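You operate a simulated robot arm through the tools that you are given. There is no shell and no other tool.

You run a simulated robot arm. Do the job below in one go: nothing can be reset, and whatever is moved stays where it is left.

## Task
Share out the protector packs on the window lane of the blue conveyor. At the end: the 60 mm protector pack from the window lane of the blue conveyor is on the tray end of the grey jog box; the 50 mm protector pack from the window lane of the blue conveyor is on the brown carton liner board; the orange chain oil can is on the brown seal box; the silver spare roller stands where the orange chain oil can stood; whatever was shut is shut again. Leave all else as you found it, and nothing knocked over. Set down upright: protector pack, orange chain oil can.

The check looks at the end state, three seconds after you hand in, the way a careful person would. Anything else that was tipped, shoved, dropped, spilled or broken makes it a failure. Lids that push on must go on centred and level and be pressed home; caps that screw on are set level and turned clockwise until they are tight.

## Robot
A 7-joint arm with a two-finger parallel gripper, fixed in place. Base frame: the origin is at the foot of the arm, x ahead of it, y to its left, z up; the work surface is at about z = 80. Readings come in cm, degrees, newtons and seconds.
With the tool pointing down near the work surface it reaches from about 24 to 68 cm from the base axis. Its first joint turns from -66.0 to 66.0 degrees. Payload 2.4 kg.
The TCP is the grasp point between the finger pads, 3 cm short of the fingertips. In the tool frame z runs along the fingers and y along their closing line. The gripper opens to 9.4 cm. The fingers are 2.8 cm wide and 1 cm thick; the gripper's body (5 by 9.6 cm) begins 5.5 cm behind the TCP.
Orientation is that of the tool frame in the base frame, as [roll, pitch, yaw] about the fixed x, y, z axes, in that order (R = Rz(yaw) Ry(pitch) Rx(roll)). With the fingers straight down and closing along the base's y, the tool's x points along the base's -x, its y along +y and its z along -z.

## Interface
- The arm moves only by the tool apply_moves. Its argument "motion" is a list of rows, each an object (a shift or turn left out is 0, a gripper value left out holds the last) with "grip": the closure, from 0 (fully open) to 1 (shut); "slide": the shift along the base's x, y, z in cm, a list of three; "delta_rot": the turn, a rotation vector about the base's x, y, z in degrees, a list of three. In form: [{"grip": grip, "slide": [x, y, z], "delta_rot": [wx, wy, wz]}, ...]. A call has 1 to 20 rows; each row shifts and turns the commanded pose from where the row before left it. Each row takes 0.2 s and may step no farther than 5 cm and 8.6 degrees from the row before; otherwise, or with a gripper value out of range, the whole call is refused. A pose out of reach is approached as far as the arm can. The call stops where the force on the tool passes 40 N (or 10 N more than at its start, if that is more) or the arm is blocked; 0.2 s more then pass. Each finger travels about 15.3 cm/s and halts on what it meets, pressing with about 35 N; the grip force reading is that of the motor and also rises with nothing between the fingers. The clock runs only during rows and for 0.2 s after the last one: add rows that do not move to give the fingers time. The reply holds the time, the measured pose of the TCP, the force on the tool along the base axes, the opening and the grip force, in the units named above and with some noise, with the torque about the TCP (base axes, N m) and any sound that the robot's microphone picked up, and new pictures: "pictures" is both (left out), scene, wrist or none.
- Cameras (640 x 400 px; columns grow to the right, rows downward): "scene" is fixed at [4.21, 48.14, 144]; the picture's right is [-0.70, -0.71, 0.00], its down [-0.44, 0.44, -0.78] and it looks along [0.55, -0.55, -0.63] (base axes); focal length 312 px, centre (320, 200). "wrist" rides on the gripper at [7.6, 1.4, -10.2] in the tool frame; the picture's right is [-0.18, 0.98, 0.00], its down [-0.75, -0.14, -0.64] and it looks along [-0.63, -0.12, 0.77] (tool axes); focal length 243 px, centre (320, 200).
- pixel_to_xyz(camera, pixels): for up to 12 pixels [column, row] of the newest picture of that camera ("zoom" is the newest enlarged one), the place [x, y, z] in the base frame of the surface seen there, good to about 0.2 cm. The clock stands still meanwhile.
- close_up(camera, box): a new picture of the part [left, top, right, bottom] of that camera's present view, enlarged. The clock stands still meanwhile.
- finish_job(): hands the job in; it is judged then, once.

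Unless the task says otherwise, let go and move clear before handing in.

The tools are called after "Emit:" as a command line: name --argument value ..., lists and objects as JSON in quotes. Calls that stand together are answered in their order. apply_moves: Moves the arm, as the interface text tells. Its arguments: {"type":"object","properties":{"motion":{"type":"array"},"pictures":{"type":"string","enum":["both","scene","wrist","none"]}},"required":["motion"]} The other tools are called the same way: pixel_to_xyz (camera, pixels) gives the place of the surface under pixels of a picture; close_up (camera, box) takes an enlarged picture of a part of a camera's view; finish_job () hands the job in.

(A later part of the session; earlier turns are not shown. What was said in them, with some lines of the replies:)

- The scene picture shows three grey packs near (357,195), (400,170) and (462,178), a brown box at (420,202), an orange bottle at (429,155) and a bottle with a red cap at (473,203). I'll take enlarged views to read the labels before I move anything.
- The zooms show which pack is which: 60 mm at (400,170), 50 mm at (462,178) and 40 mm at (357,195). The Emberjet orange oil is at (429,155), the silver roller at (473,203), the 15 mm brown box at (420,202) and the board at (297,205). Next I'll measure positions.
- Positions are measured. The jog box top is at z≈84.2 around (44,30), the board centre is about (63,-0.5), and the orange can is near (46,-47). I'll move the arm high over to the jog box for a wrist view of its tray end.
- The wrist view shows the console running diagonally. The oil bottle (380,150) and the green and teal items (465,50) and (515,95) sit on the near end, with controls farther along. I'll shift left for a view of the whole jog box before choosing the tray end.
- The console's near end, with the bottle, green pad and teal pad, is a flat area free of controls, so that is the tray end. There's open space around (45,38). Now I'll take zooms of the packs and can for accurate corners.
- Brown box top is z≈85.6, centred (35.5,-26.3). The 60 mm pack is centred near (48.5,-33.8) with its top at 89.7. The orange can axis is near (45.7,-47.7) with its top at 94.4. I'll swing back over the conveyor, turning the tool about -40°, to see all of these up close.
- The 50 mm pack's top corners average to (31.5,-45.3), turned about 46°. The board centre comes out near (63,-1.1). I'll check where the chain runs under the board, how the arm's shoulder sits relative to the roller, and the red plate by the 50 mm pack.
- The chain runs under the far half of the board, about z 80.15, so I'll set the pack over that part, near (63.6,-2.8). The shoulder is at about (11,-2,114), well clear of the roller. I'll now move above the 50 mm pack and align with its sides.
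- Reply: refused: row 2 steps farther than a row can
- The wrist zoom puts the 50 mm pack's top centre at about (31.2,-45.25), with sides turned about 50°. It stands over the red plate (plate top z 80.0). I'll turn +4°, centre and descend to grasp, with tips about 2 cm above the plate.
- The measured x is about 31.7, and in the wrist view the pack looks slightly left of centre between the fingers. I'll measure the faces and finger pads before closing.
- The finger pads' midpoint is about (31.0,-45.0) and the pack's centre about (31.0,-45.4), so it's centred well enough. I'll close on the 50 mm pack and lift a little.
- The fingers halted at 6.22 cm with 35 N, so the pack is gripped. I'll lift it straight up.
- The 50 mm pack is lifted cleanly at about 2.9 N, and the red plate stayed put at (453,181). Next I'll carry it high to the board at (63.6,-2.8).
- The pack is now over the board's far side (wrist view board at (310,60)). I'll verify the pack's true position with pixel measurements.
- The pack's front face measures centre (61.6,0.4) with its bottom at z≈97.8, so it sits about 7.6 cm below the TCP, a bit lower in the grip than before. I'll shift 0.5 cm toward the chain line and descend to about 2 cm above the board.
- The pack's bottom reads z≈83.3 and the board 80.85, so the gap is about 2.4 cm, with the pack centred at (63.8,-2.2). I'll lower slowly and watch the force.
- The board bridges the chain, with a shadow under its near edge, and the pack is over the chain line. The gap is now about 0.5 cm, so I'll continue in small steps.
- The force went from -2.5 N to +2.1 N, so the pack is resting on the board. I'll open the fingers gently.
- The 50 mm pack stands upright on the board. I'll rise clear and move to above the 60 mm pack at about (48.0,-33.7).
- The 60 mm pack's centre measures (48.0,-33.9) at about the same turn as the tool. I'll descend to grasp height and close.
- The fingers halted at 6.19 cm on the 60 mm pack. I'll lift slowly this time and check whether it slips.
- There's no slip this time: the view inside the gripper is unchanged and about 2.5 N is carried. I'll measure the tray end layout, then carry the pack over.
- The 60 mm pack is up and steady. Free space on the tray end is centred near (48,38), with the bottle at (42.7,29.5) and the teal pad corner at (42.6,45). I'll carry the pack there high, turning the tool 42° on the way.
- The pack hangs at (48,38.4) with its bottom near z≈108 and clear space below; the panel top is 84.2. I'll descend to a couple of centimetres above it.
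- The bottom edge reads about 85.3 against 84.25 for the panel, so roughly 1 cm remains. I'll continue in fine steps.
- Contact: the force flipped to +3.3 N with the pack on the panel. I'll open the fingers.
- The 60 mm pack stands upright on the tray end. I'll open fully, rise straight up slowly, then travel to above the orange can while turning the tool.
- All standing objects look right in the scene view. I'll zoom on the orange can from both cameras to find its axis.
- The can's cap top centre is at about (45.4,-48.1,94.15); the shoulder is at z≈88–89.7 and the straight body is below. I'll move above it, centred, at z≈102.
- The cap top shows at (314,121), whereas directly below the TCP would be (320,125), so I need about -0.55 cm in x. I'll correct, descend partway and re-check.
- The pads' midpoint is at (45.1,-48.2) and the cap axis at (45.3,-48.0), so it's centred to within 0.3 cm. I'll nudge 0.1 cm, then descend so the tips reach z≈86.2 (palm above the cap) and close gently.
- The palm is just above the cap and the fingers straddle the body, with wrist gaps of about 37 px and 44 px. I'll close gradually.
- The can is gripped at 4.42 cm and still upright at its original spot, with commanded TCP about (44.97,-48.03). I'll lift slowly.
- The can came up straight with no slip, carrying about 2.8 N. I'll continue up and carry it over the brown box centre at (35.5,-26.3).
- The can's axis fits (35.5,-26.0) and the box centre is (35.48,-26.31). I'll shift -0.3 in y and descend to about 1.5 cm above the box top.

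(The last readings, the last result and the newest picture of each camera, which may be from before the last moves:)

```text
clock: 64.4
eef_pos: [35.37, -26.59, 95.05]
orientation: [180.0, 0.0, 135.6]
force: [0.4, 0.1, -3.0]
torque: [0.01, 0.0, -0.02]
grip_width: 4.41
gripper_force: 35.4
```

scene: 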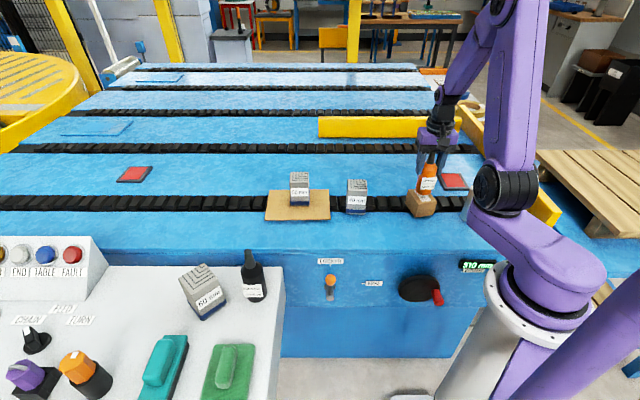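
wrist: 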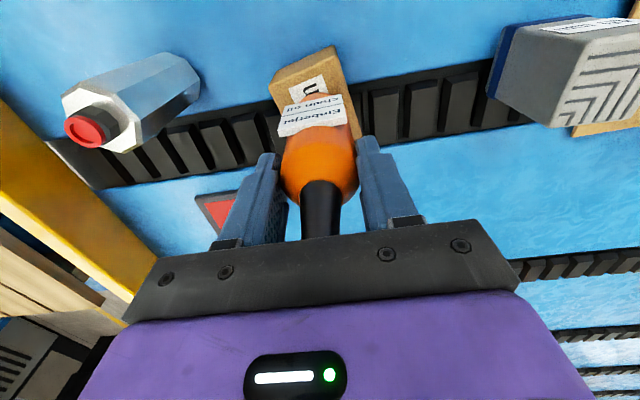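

Still carrying the full weight with no contact at TCP z≈94.96. I'll check the gap and keep lowering in small steps.

Emit:
apply_moves --motion '[{"slide": [0, 0, -0.15]}, {}]' --pictures "none"

Emit:
apply_moves --motion '[{"slide": [0, 0, -0.15]}, {}]' --pictures "scene"

Emit:
close_up --camera "scene" --box '[390, 150, 450, 220]'

```text
clock: 65.0
eef_pos: [35.22, -26.61, 94.92]
orientation: [180.0, 0.0, 135.5]
force: [1.0, -0.2, -1.7]
torque: [-0.03, 0.0, -0.05]
grip_width: 4.42
gripper_force: 35.4
```

```text
clock: 65.6
eef_pos: [35.39, -26.54, 94.89]
orientation: [-179.9, 0.0, 135.5]
force: [-1.9, -1.1, 2.3]
torque: [0.02, 0.16, 0.02]
grip_width: 4.45
gripper_force: 34.9
```

scene: 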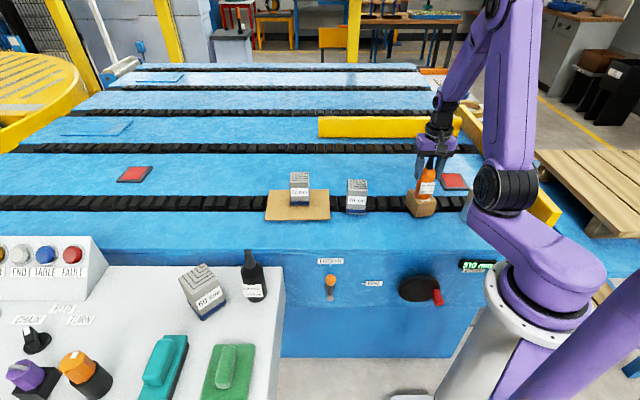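

```text
5.71 times, centred on (420, 185) of scene
```

zoom: 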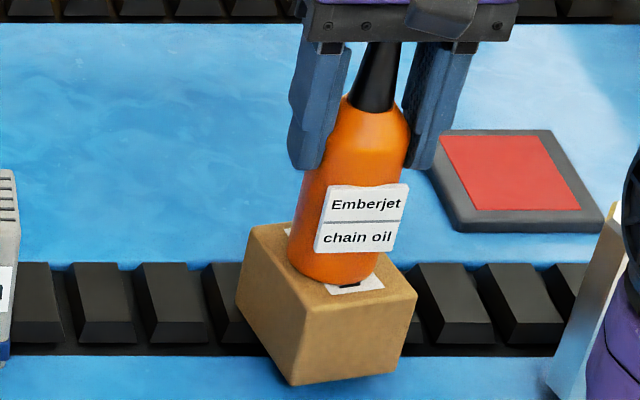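

Contact: +2.3 N, and the can stands centred on the box top. I'll release gradually.

Emit:
apply_moves --motion '[{"grip": 0.52}, {"grip": 0.5}, {"grip": 0.46}, {"grip": 0.4}, {"grip": 0.3}, {"grip": 0.15}, {"grip": 0.0}, {}, {}]'

Emit:
close_up --camera "scene" --box '[390, 150, 450, 220]'

```text
clock: 67.6
eef_pos: [35.36, -26.43, 94.78]
orientation: [180.0, 0.0, 135.5]
force: [-1.0, -0.5, -0.1]
torque: [-0.03, -0.01, 0.01]
grip_width: 9.4
gripper_force: 0.0
```

scene: 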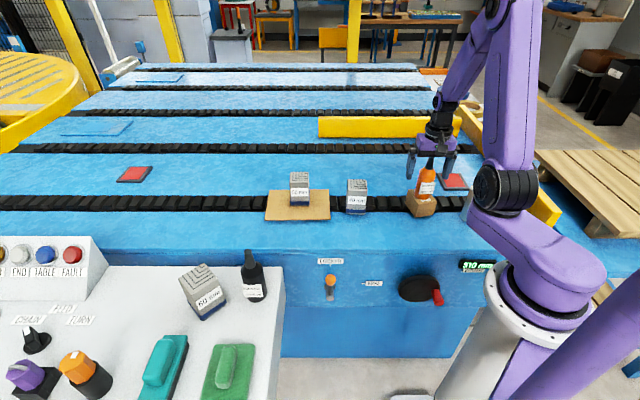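
wrist: 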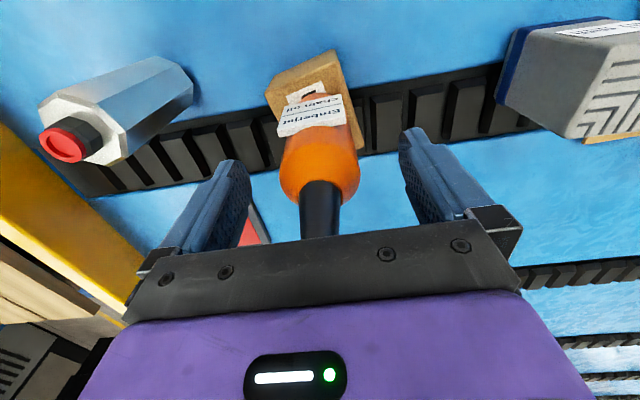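

```text
5.71 times, centred on (420, 185) of scene
```

zoom: 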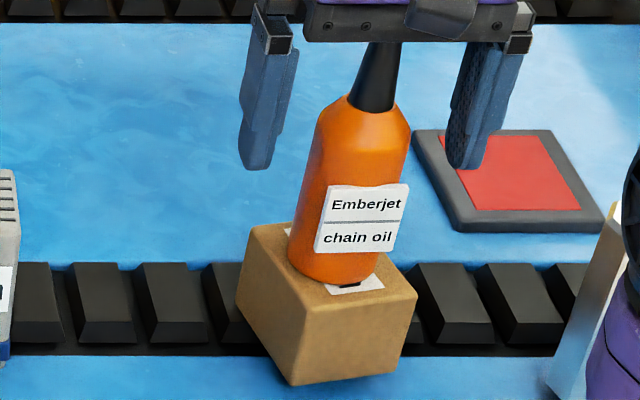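

The can stands upright and centred on the box. I'll rise straight up and move to above the silver roller near (22.6,-33.3).

Emit:
apply_moves --motion '[{"slide": [0, 0, 1]}, {"slide": [0, 0, 2]}, {"slide": [0, 0, 4]}, {"slide": [0, 0, 5]}, {"slide": [0, 0, 5]}, {"slide": [-2, -1, 0]}, {"slide": [-3.5, -1.9, 0]}, {"slide": [-3.5, -1.9, 0]}, {"slide": [-3.5, -1.9, 0]}, {}, {}]'

Emit:
close_up --camera "wrist" --box '[220, 20, 420, 160]'

Emit:
close_up --camera "scene" --box '[390, 130, 510, 230]'

```text
clock: 70.0
eef_pos: [22.9, -33.41, 111.66]
orientation: [-179.9, 0.0, 135.5]
force: [-0.5, -1.0, -0.6]
torque: [-0.01, -0.03, -0.01]
grip_width: 9.39
gripper_force: 0.0
```

scene: 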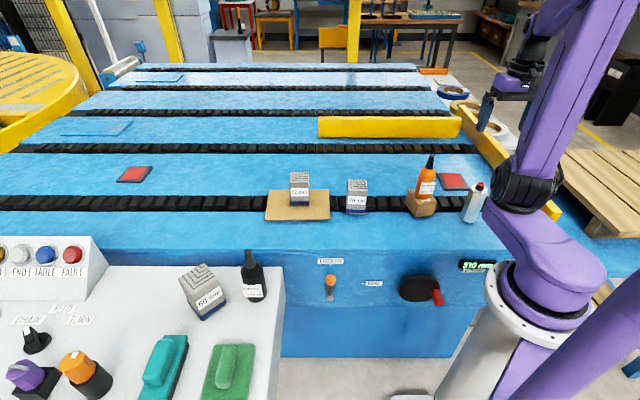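
wrist: 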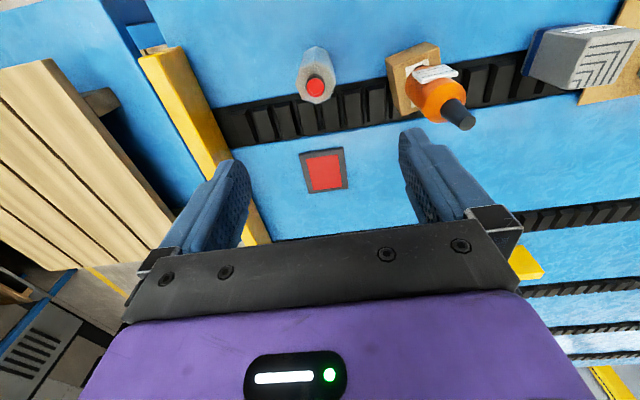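

```text
2.86 times, centred on (320, 90) of wrist
```

zoom: 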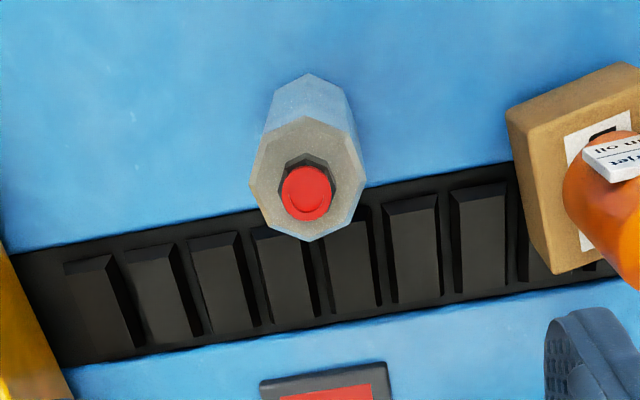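

```text
4.00 times, centred on (450, 180) of scene
```

zoom: 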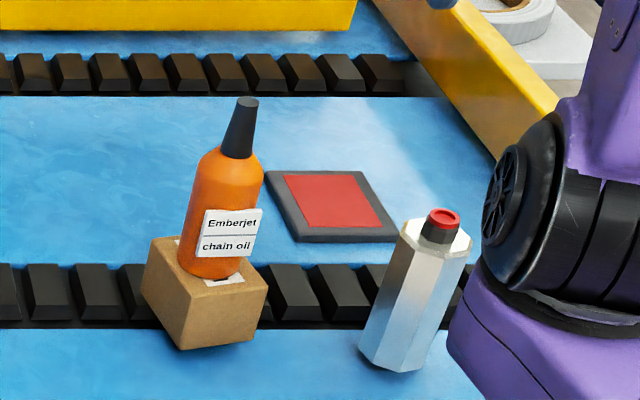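

Emit:
close_up --camera "wrist" --box '[285, 40, 345, 110]'

Emit:
pixel_to_xyz --camera "wrist" --pixels '[[316, 87], [316, 86], [311, 64], [326, 66], [331, 82], [327, 97], [315, 101], [301, 92], [299, 80], [304, 66], [316, 73], [320, 92]]'

```text
5.71 times, centred on (315, 75) of wrist
```

zoom: 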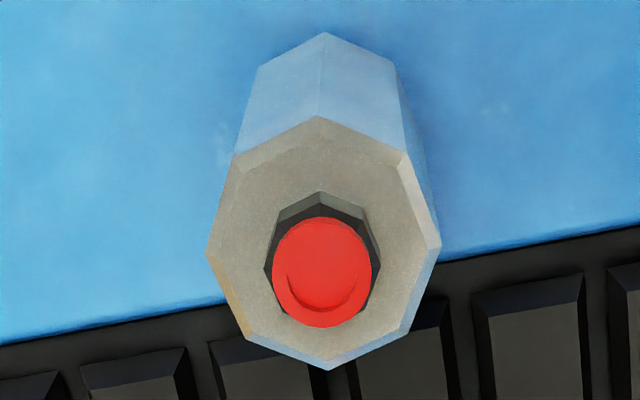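

```text
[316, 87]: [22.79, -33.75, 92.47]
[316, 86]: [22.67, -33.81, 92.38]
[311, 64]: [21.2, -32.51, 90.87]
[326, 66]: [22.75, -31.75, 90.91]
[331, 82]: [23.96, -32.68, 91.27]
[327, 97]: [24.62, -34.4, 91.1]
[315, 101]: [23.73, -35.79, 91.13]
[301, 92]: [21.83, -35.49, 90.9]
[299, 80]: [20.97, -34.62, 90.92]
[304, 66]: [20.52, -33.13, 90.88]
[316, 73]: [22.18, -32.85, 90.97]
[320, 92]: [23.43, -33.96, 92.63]
```

The roller axis measures about (22.6,-33.8), prism top z≈91.0 and red end z≈92.5. Its flats face about 59.5°, so I'll turn the tool +14°, centre and descend partway.

Emit:
apply_moves --motion '[{"slide": [-0.3, -0.43, -2], "delta_rot": [0, 0, 7]}, {"slide": [0, 0, -3], "delta_rot": [0, 0, 7]}, {"slide": [0, 0, -4]}, {"slide": [0, 0, -3]}, {}, {}]'

Emit:
close_up --camera "wrist" --box '[200, 60, 440, 210]'

```text
clock: 71.4
eef_pos: [22.44, -33.78, 99.44]
orientation: [-180.0, 0.0, 149.5]
force: [-0.4, -0.5, 0.6]
torque: [0.02, 0.01, -0.01]
grip_width: 9.39
gripper_force: 0.1
```

scene: 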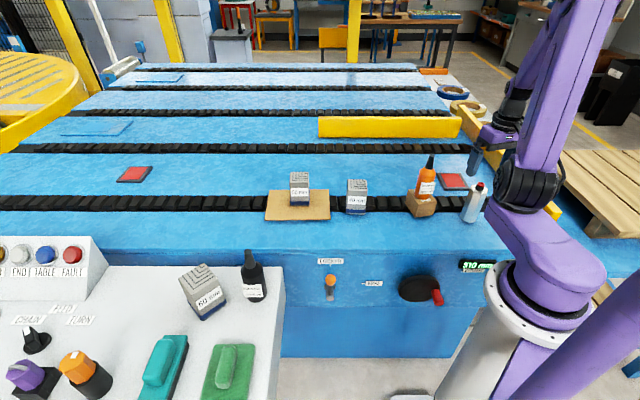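
wrist: 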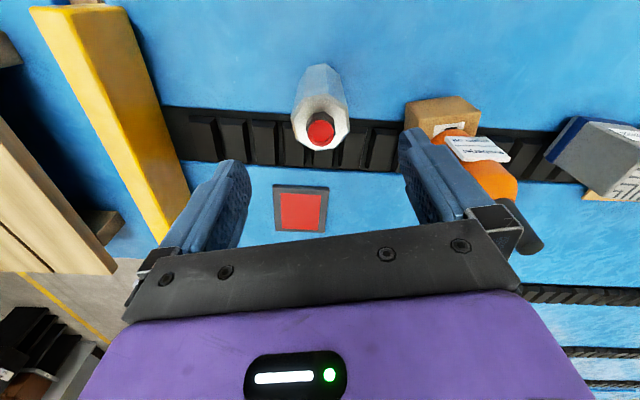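

```text
2.67 times, centred on (320, 135) of wrist
```

zoom: 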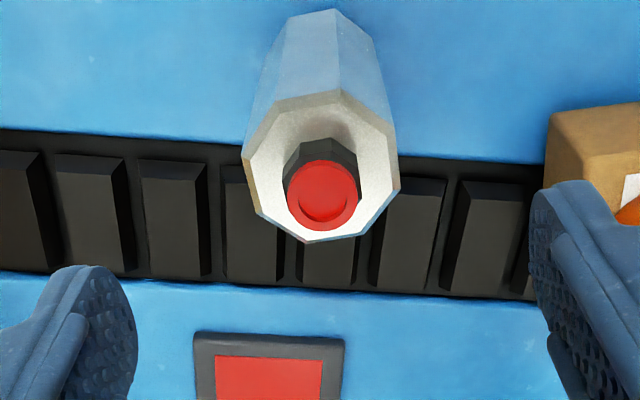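

The roller is centred (red end at (321,134) against a predicted (320,131)) and its flats line up with the pads within about 2°. I'll descend to z≈87.7 and close gradually.

Emit:
apply_moves --motion '[{"slide": [0, 0, -3]}, {"slide": [0, 0, -3]}, {"slide": [0, 0, -3]}, {"slide": [0, 0, -2]}, {"slide": [0, 0, -0.9]}, {}, {}]'

Emit:
close_up --camera "wrist" --box '[200, 90, 440, 240]'

```text
clock: 73.0
eef_pos: [22.7, -33.72, 87.77]
orientation: [179.9, 0.0, 149.5]
force: [-0.4, 0.1, 0.3]
torque: [0.01, -0.04, 0.01]
grip_width: 9.4
gripper_force: 0.1
```

scene: 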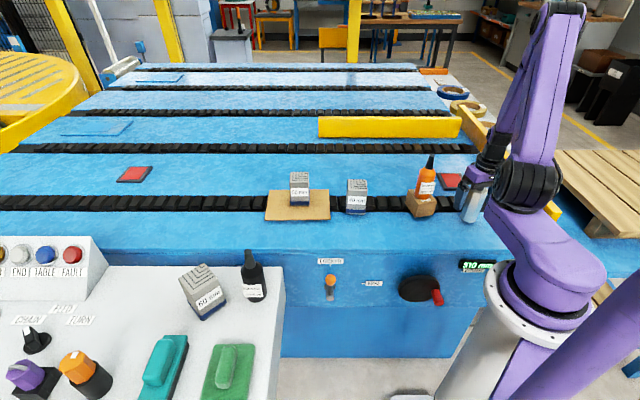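
wrist: 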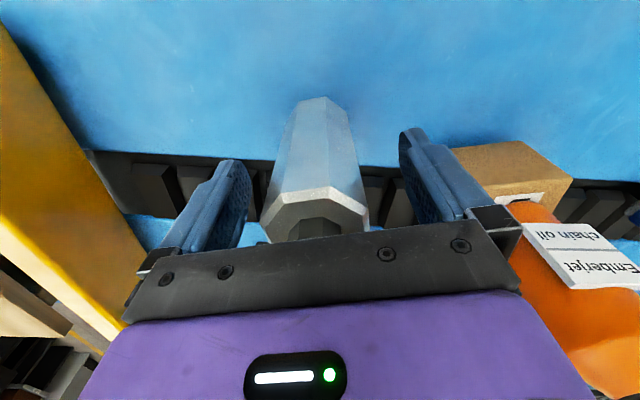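

```text
2.67 times, centred on (320, 165) of wrist
```

zoom: 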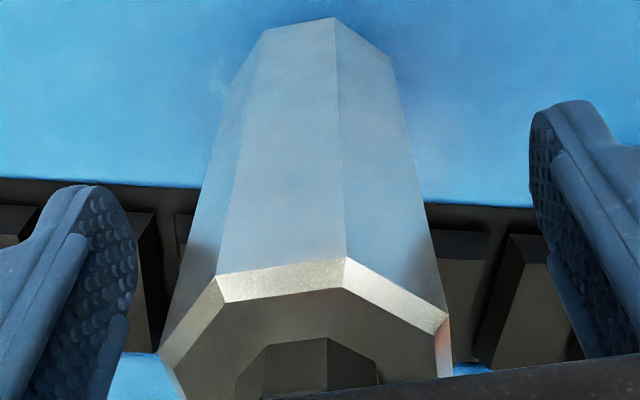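

The roller is between the pads with even gaps. I'll close gradually, then lift 1.5 cm slowly.

Emit:
apply_moves --motion '[{"grip": 0.2}, {"grip": 0.35}, {"grip": 0.42}, {"grip": 0.46}, {"grip": 0.5}, {"grip": 0.54}, {"grip": 0.6}, {"grip": 0.8}, {"grip": 1}, {}, {}, {"slide": [0, 0, 0.3]}, {"slide": [0, 0, 0.3]}, {"slide": [0, 0, 0.4]}, {"slide": [0, 0, 0.5]}, {}]'

Emit:
close_up --camera "scene" --box '[400, 130, 520, 230]'

```text
clock: 76.4
eef_pos: [22.49, -33.73, 89.28]
orientation: [-180.0, 0.0, 149.5]
force: [0.9, -0.5, -4.2]
torque: [-0.02, -0.01, -0.01]
grip_width: 4.95
gripper_force: 34.8
```

scene: 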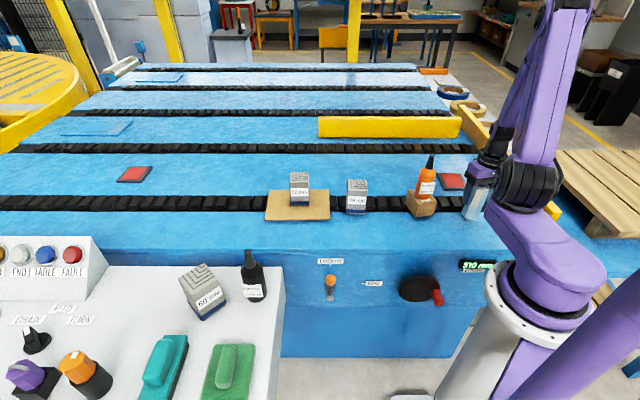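
wrist: 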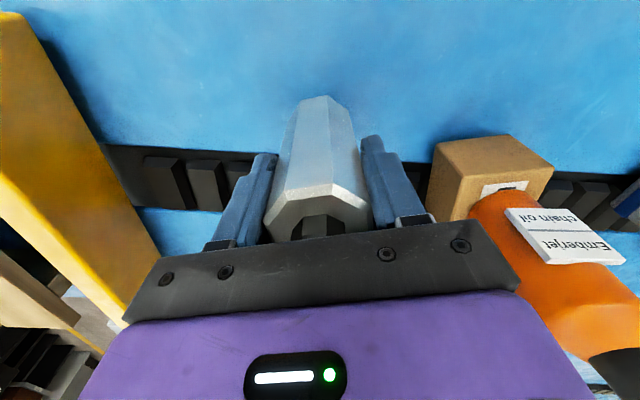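

```text
4.00 times, centred on (460, 180) of scene
```

zoom: 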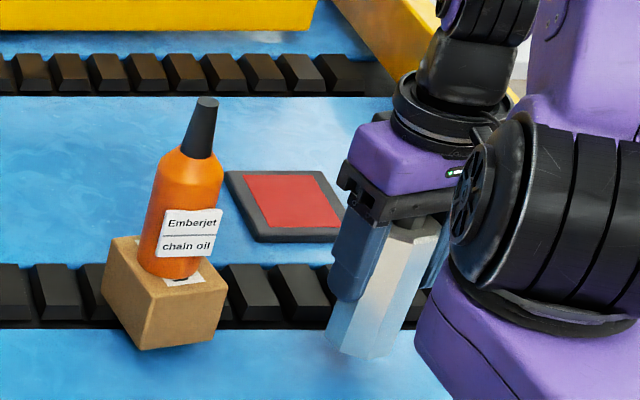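

The roller is gripped at 4.95 cm and about 4 N is carried without slip. I'll lift and carry it to the orange can's old spot at (45.35,-48.05).

Emit:
apply_moves --motion '[{"slide": [0, 0, 1]}, {"slide": [0, 0, 2]}, {"slide": [0, 0, 3.5]}, {"slide": [0, 0, 4]}, {"slide": [0, 0, 4]}, {"slide": [1.7, -1.05, 0]}, {"slide": [3.2, -2.0, 0]}, {"slide": [3.8, -2.4, 0]}, {"slide": [3.8, -2.4, 0]}, {"slide": [3.8, -2.4, 0]}, {"slide": [3.6, -2.2, 0]}, {"slide": [1.9, -1.2, 0]}, {"slide": [0.95, -0.6, 0]}, {}, {}]'

Emit:
close_up --camera "scene" --box '[390, 90, 490, 210]'

```text
clock: 79.6
eef_pos: [45.24, -47.88, 103.74]
orientation: [179.9, 0.0, 149.5]
force: [0.1, 0.2, -4.6]
torque: [-0.01, 0.0, 0.0]
grip_width: 4.93
gripper_force: 35.2
```

scene: 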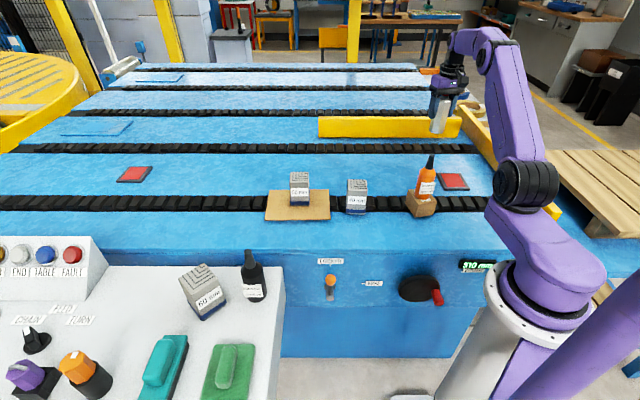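
wrist: 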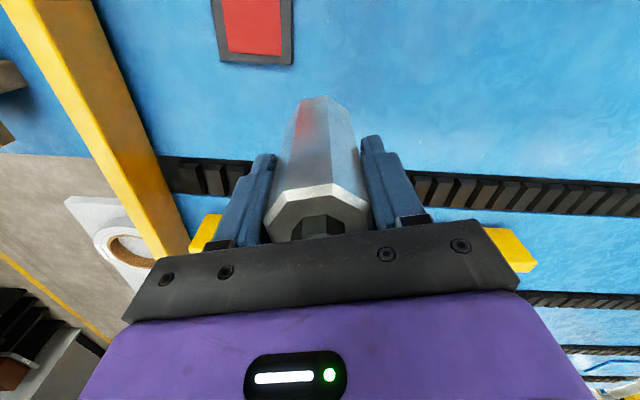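

```text
3.33 times, centred on (440, 150) of scene
```

zoom: 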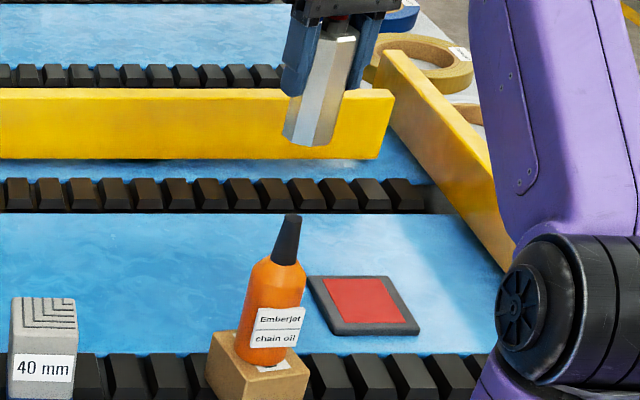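

Emit:
pixel_to_xyz --camera "zoom" --pixels '[[288, 132], [300, 138], [318, 138], [328, 130], [310, 100], [325, 100], [300, 110], [312, 142], [296, 136], [330, 110]]'

```text
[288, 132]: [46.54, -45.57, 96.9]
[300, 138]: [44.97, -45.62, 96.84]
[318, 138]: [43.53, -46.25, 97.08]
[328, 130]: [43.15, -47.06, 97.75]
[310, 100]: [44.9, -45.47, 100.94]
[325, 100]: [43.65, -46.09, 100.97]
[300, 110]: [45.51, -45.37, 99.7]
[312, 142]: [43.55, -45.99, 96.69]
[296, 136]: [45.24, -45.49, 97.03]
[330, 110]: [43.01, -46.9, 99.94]
```

The roller axis fits (45.3,-47.9), which matches the can's old spot. I'll descend to about 1.5 cm above the expected contact.

Emit:
apply_moves --motion '[{"slide": [0, -0.1, -3]}, {"slide": [0, 0, -4]}, {"slide": [0, 0, -4]}, {"slide": [0, 0, -2]}, {"slide": [0, 0, -1.3]}, {}, {}]'

Emit:
close_up --camera "scene" --box '[390, 110, 490, 210]'

```text
clock: 81.2
eef_pos: [45.41, -47.9, 89.52]
orientation: [-180.0, 0.0, 149.5]
force: [0.4, -1.0, -4.8]
torque: [0.01, -0.02, 0.05]
grip_width: 4.94
gripper_force: 35.2
```

scene: 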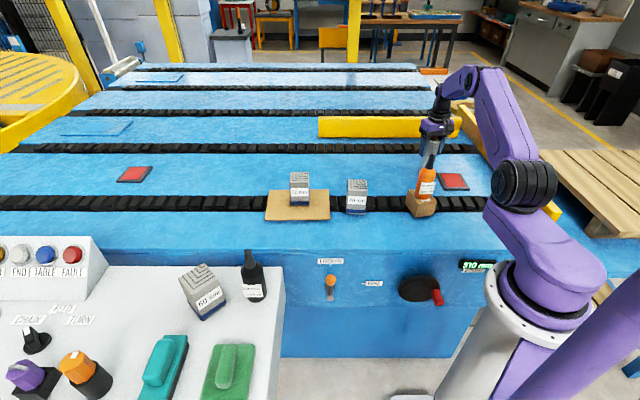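
wrist: 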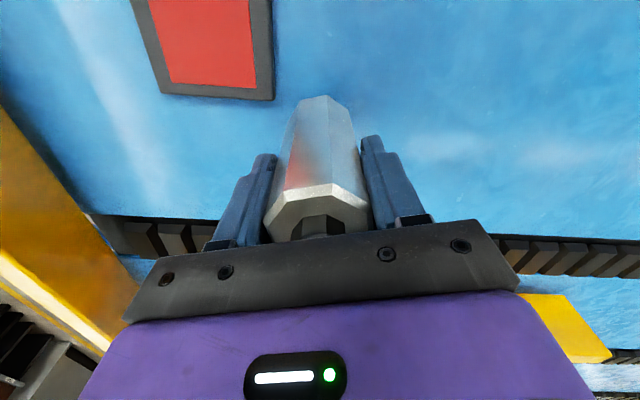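

```text
4.00 times, centred on (440, 160) of scene
```

zoom: 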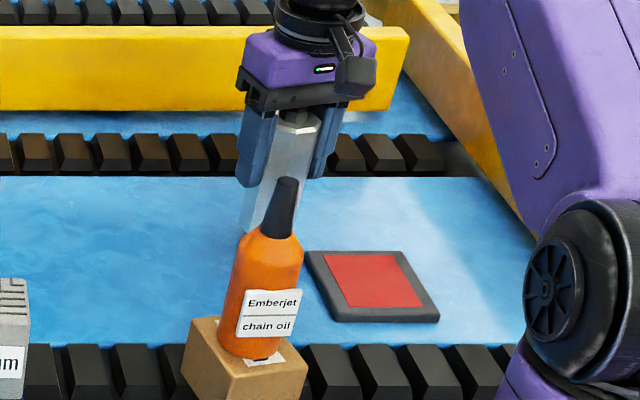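

Now just above the surface (TCP 89.46, contact expected near 87.8). I'll lower in fine steps and watch the force.

Emit:
apply_moves --motion '[{"slide": [0, 0, -0.6]}, {"slide": [0, 0, -0.4]}, {}]' --pictures "none"

Emit:
apply_moves --motion '[{"slide": [0, 0, -0.25]}, {}]' --pictures "none"

Emit:
apply_moves --motion '[{"slide": [0, 0, -0.15]}, {}]' --pictures "none"

Emit:
apply_moves --motion '[{"slide": [0, 0, -0.12]}, {}]' --pictures "none"

```text
clock: 82.0
eef_pos: [45.4, -47.88, 88.61]
orientation: [-180.0, -0.1, 149.5]
force: [0.2, -0.2, -4.6]
torque: [0.0, -0.02, -0.02]
grip_width: 4.95
gripper_force: 34.7
```

```text
clock: 82.6
eef_pos: [45.37, -47.97, 88.28]
orientation: [-180.0, 0.0, 149.4]
force: [-0.1, 0.0, -5.7]
torque: [-0.01, 0.01, 0.02]
grip_width: 4.95
gripper_force: 34.7
```

```text
clock: 83.2
eef_pos: [45.2, -48.05, 88.06]
orientation: [-180.0, 0.0, 149.4]
force: [0.2, 0.0, -5.5]
torque: [-0.03, -0.03, -0.03]
grip_width: 4.96
gripper_force: 35.5
```

```text
clock: 83.8
eef_pos: [45.31, -47.9, 87.95]
orientation: [-180.0, 0.0, 149.5]
force: [1.4, 0.2, -4.8]
torque: [-0.03, 0.01, 0.02]
grip_width: 4.98
gripper_force: 34.7
```

Emit:
apply_moves --motion '[{"slide": [0, 0, -0.12]}, {}]' --pictures "none"

Emit:
apply_moves --motion '[{"slide": [0, 0, -0.1]}, {}]' --pictures "scene"

```text
clock: 84.4
eef_pos: [45.32, -48.12, 87.92]
orientation: [180.0, 0.1, 149.5]
force: [0.9, 0.3, -4.3]
torque: [0.0, -0.01, -0.01]
grip_width: 4.94
gripper_force: 35.0
```

```text
clock: 85.0
eef_pos: [45.27, -48.07, 87.76]
orientation: [179.9, 0.0, 149.5]
force: [0.4, -0.9, -5.6]
torque: [-0.02, -0.02, 0.02]
grip_width: 4.96
gripper_force: 34.9
```

scene: 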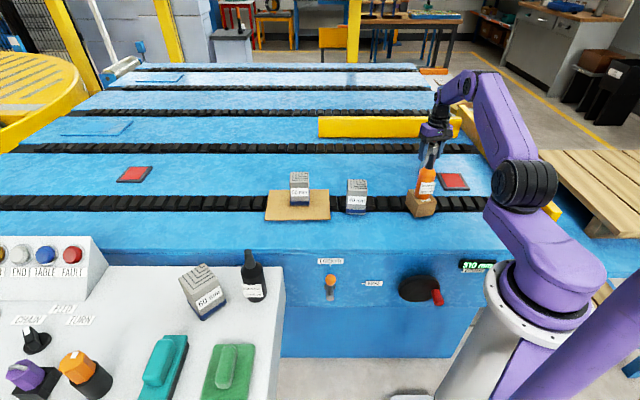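

Emit:
apply_moves --motion '[{"slide": [0, 0, -0.1]}, {}]' --pictures "none"

Emit:
apply_moves --motion '[{"slide": [0, 0, -0.1]}, {}]' --pictures "none"

Emit:
close_up --camera "scene" --box '[400, 120, 470, 190]'

```text
clock: 85.6
eef_pos: [45.33, -48.01, 87.72]
orientation: [179.9, 0.1, 149.5]
force: [1.0, 3.2, 7.2]
torque: [0.36, 0.22, -0.04]
grip_width: 4.93
gripper_force: 35.3
```

```text
clock: 86.2
eef_pos: [45.3, -48.1, 87.84]
orientation: [-180.0, 0.2, 149.4]
force: [1.9, 4.0, 22.7]
torque: [0.66, 0.38, -0.14]
grip_width: 4.95
gripper_force: 35.1
```

```text
5.71 times, centred on (435, 155) of scene
```

zoom: 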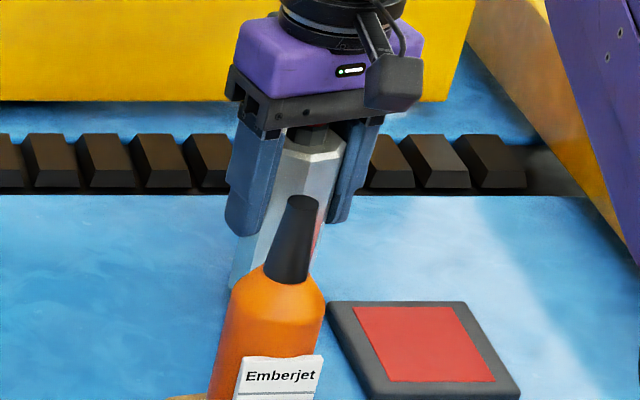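

Contact came at 7 N, then 22 N on the extra step. I'll back up 0.1 cm to relieve the pressure before releasing.

Emit:
apply_moves --motion '[{"slide": [0, 0, 0.1]}, {}]' --pictures "none"

```text
clock: 86.8
eef_pos: [45.35, -47.9, 87.67]
orientation: [-179.9, 0.2, 149.5]
force: [4.5, 2.2, 21.7]
torque: [0.46, 0.2, -0.09]
grip_width: 4.94
gripper_force: 35.2
```

Emit:
apply_moves --motion '[{"slide": [0, 0, 0.08]}, {}]' --pictures "wrist"

```text
clock: 87.4
eef_pos: [45.32, -47.99, 87.66]
orientation: [180.0, 0.1, 149.5]
force: [6.9, 0.4, 14.2]
torque: [0.03, -0.15, -0.01]
grip_width: 4.96
gripper_force: 35.2
```

wrist: 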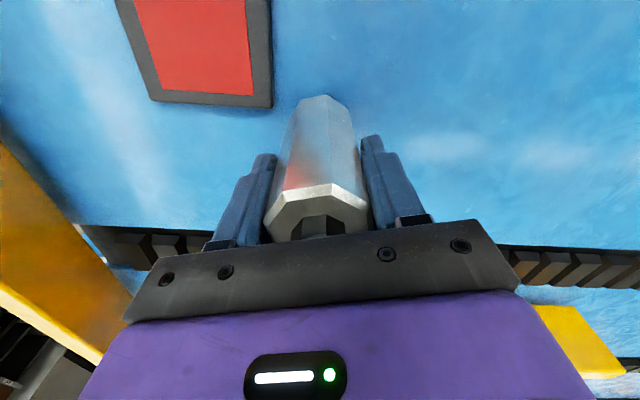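

Emit:
apply_moves --motion '[{"slide": [0, 0, 0.06]}, {}]' --pictures "none"

```text
clock: 88.0
eef_pos: [45.12, -48.1, 87.89]
orientation: [179.9, 0.0, 149.5]
force: [5.9, 2.3, 10.9]
torque: [-0.16, -0.47, 0.12]
grip_width: 4.93
gripper_force: 34.8
```

Emit:
apply_moves --motion '[{"slide": [0, 0, 0.06]}, {}]' --pictures "none"

```text
clock: 88.6
eef_pos: [45.21, -48.18, 87.71]
orientation: [-180.0, -0.2, 149.3]
force: [2.7, 0.2, 1.8]
torque: [-0.17, -0.3, 0.02]
grip_width: 4.93
gripper_force: 35.5
```

The load is down to about 2 N with the roller resting on the surface. I'll release gradually.

Emit:
apply_moves --motion '[{"grip": 0.47}, {"grip": 0.455}, {"grip": 0.43}, {"grip": 0.4}, {"grip": 0.3}, {"grip": 0.15}, {"grip": 0.0}, {}, {}]'

Emit:
close_up --camera "scene" --box '[400, 120, 470, 190]'

Emit:
close_up --camera "wrist" --box '[200, 80, 440, 240]'

```text
clock: 90.6
eef_pos: [45.16, -48.03, 87.81]
orientation: [-180.0, 0.0, 149.5]
force: [-1.0, -0.1, -1.1]
torque: [-0.01, -0.02, -0.01]
grip_width: 9.39
gripper_force: 0.0
```

scene: 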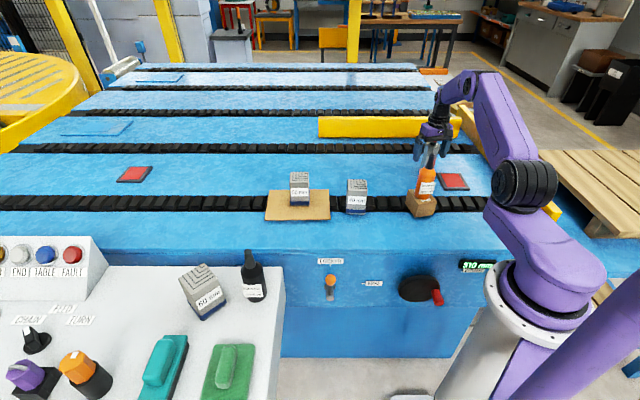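
wrist: 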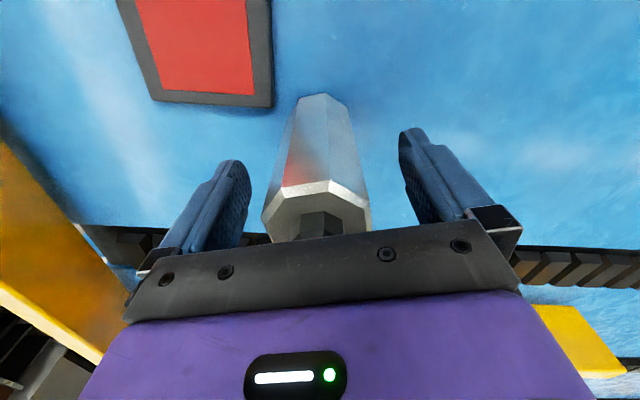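

```text
5.71 times, centred on (435, 155) of scene
```

zoom: 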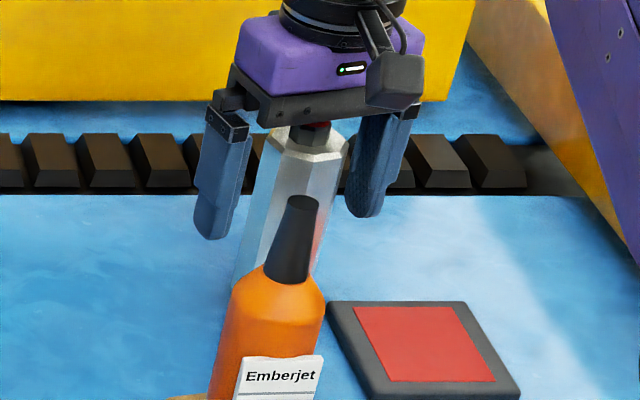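

```text
2.50 times, centred on (320, 160) of wrist
```

zoom: 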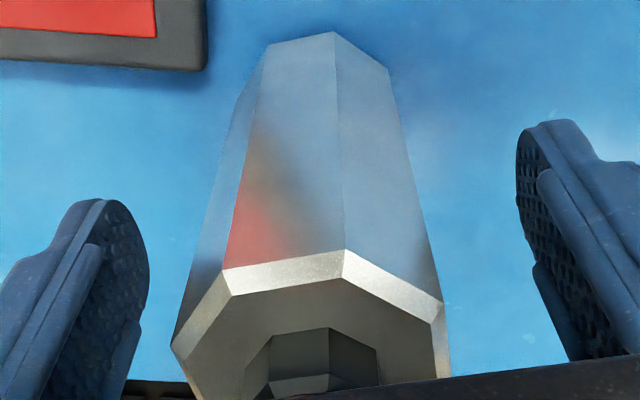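

The roller stands free and upright. I'll rise straight up and then view everything from above.

Emit:
apply_moves --motion '[{"slide": [0, 0, 1]}, {"slide": [0, 0, 2]}, {"slide": [0, 0, 4]}, {"slide": [0, 0, 5]}, {"slide": [0, 0, 5]}, {"slide": [0, 0, 5]}, {}, {}]'

Emit:
close_up --camera "scene" --box '[390, 110, 510, 230]'

Emit:
close_up --camera "wrist" --box '[200, 0, 440, 160]'

```text
clock: 92.4
eef_pos: [45.17, -48.36, 110.05]
orientation: [-180.0, 0.0, 149.5]
force: [-0.4, -0.1, -0.5]
torque: [0.01, 0.02, -0.01]
grip_width: 9.41
gripper_force: 0.0
```

scene: 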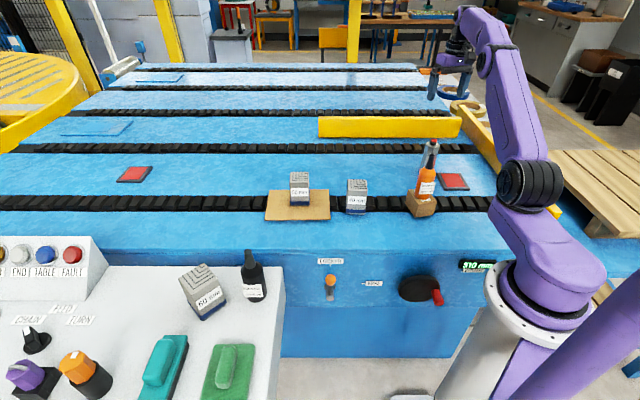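
wrist: 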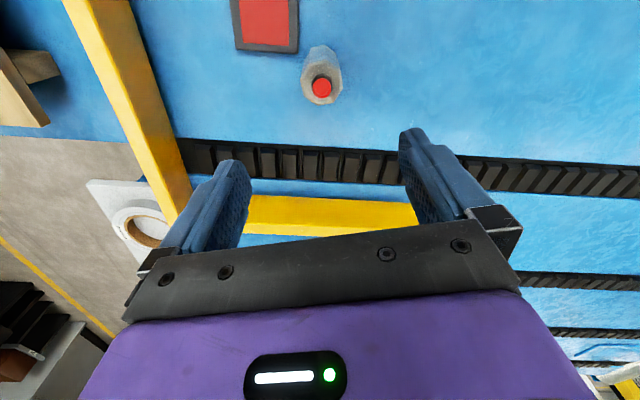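

```text
3.33 times, centred on (450, 170) of scene
```

zoom: 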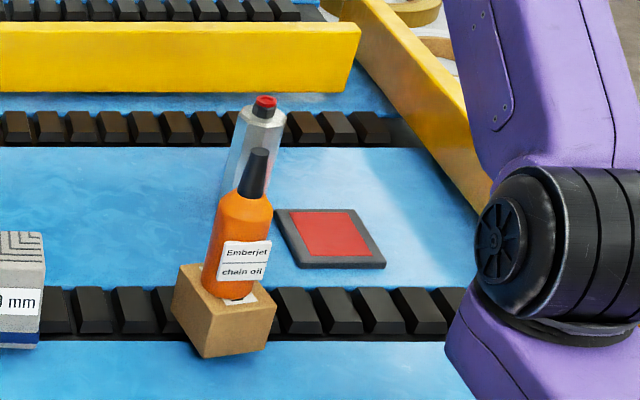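

```text
2.50 times, centred on (320, 80) of wrist
```

zoom: 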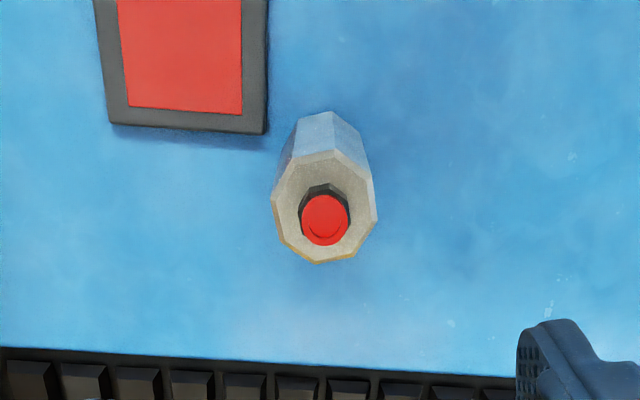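

Emit:
pixel_to_xyz --camera "wrist" --pixels '[[322, 87], [306, 75], [337, 65], [339, 90], [320, 101]]'

Emit:
apply_moves --motion '[{"slide": [-2.5, 3.5, 1]}, {"slide": [-2.5, 3.5, 1]}, {"slide": [-2.5, 3.5, 1]}, {"slide": [-2.5, 3.5, 0]}, {"slide": [-2.5, 3.5, 0]}, {"slide": [-2.5, 3.5, 0]}, {"slide": [-2.5, 3.5, 0]}, {}, {}]'

Emit:
close_up --camera "scene" --box '[250, 120, 500, 240]'

Emit:
close_up --camera "scene" --box '[0, 220, 300, 400]'

Emit:
close_up --camera "wrist" --box '[160, 0, 640, 240]'

```text
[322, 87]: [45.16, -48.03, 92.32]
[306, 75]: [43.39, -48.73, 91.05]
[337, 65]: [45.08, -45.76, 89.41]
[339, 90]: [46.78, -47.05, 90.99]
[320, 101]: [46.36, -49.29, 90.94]
```

```text
clock: 94.4
eef_pos: [28.05, -23.64, 112.86]
orientation: [179.9, 0.0, 149.5]
force: [0.5, -0.4, -0.4]
torque: [-0.05, -0.02, -0.01]
grip_width: 9.42
gripper_force: 0.1
```

scene: 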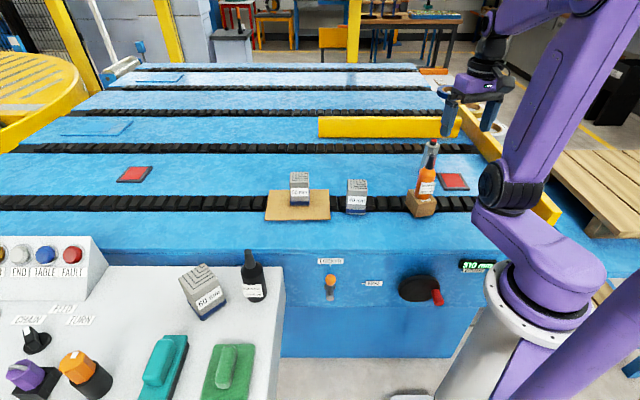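
wrist: 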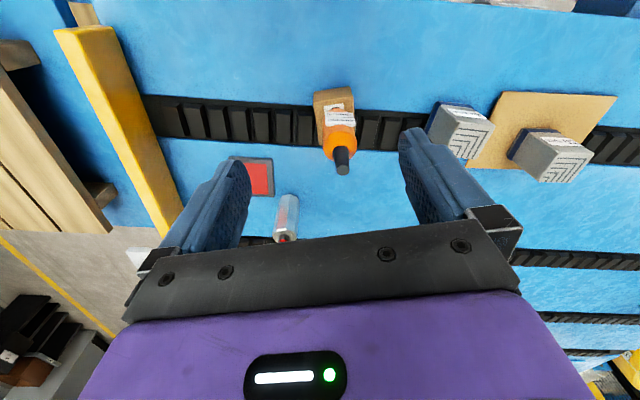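

```text
2.56 times, centred on (375, 180) of scene
```

zoom: 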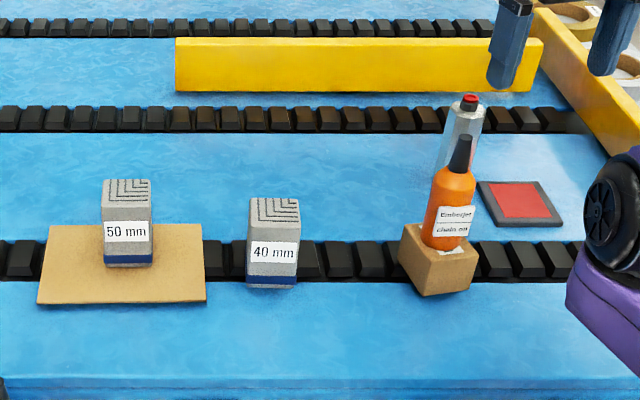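

```text
2.13 times, centred on (150, 310) of scene
```

zoom: 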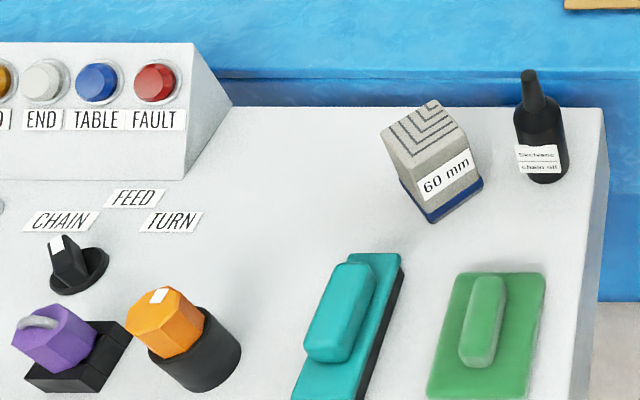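

```text
1.33 times, centred on (400, 120) of wrist
```

zoom: 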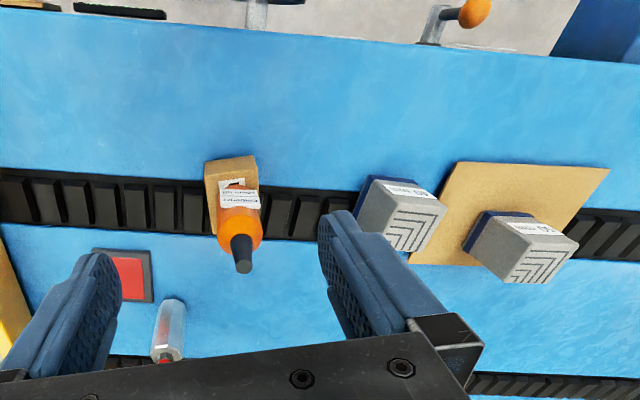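

Everything is where it should be: the roller's red end reads (45.2,-48.0), the orange can is on the brown box, the 50 mm pack is on the board and the 60 mm pack is on the tray end. One last check that the board, box and packs are level and undisturbed.

Emit:
pixel_to_xyz --camera "scene" --pixels '[[273, 191], [327, 191], [266, 219], [330, 219], [299, 184], [293, 174], [306, 174], [357, 183], [432, 141], [408, 210], [203, 300], [195, 270]]'

```text
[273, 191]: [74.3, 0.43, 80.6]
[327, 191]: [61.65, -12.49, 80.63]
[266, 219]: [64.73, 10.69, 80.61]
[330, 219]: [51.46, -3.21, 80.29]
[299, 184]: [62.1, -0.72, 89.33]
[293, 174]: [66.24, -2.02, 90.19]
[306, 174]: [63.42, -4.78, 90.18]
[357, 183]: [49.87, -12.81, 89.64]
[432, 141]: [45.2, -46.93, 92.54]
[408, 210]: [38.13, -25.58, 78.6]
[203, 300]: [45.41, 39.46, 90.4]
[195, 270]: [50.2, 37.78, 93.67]
```

The board corners still read the same as at the start (about z 80.6), the 40 mm pack is unmoved, and all placed objects are upright with the arm clear. I'm handing in the job.

Emit:
finish_job

```text
The job is handed in.
```

The final pictures show everything in its requested place and upright, with the arm clear. I've handed the job in, but the hand-in reply gave no verdict.

- **60 mm pack:** It stands on the flat end of the grey jog box, beside the black oil bottle and the green and teal pads. Nothing there is labelled "tray end", so I took it to be this end, which has no controls.
- **50 mm pack:** It stands on the brown board. The board bridges the conveyor chain, so I placed the pack over the chain; the board still reads level and unmoved.
- **Orange chain oil can:** It stands centred on the brown seal box, which I took to be the brown box labelled "15 mm".
- **Silver spare roller:** It stands where the orange can stood, within about 0.2 cm. I took the eight-sided silver piece with the red end to be the roller. It was pressed down with about 22 N for a moment before I eased off and let go.

The 50 mm pack slipped 2 to 3 cm down in the grip on its first lift, but it stayed held and was set down upright. Nothing was opened, so nothing needed shutting. I saw no change to the 40 mm pack, the red plate, the black bottle or the controls.
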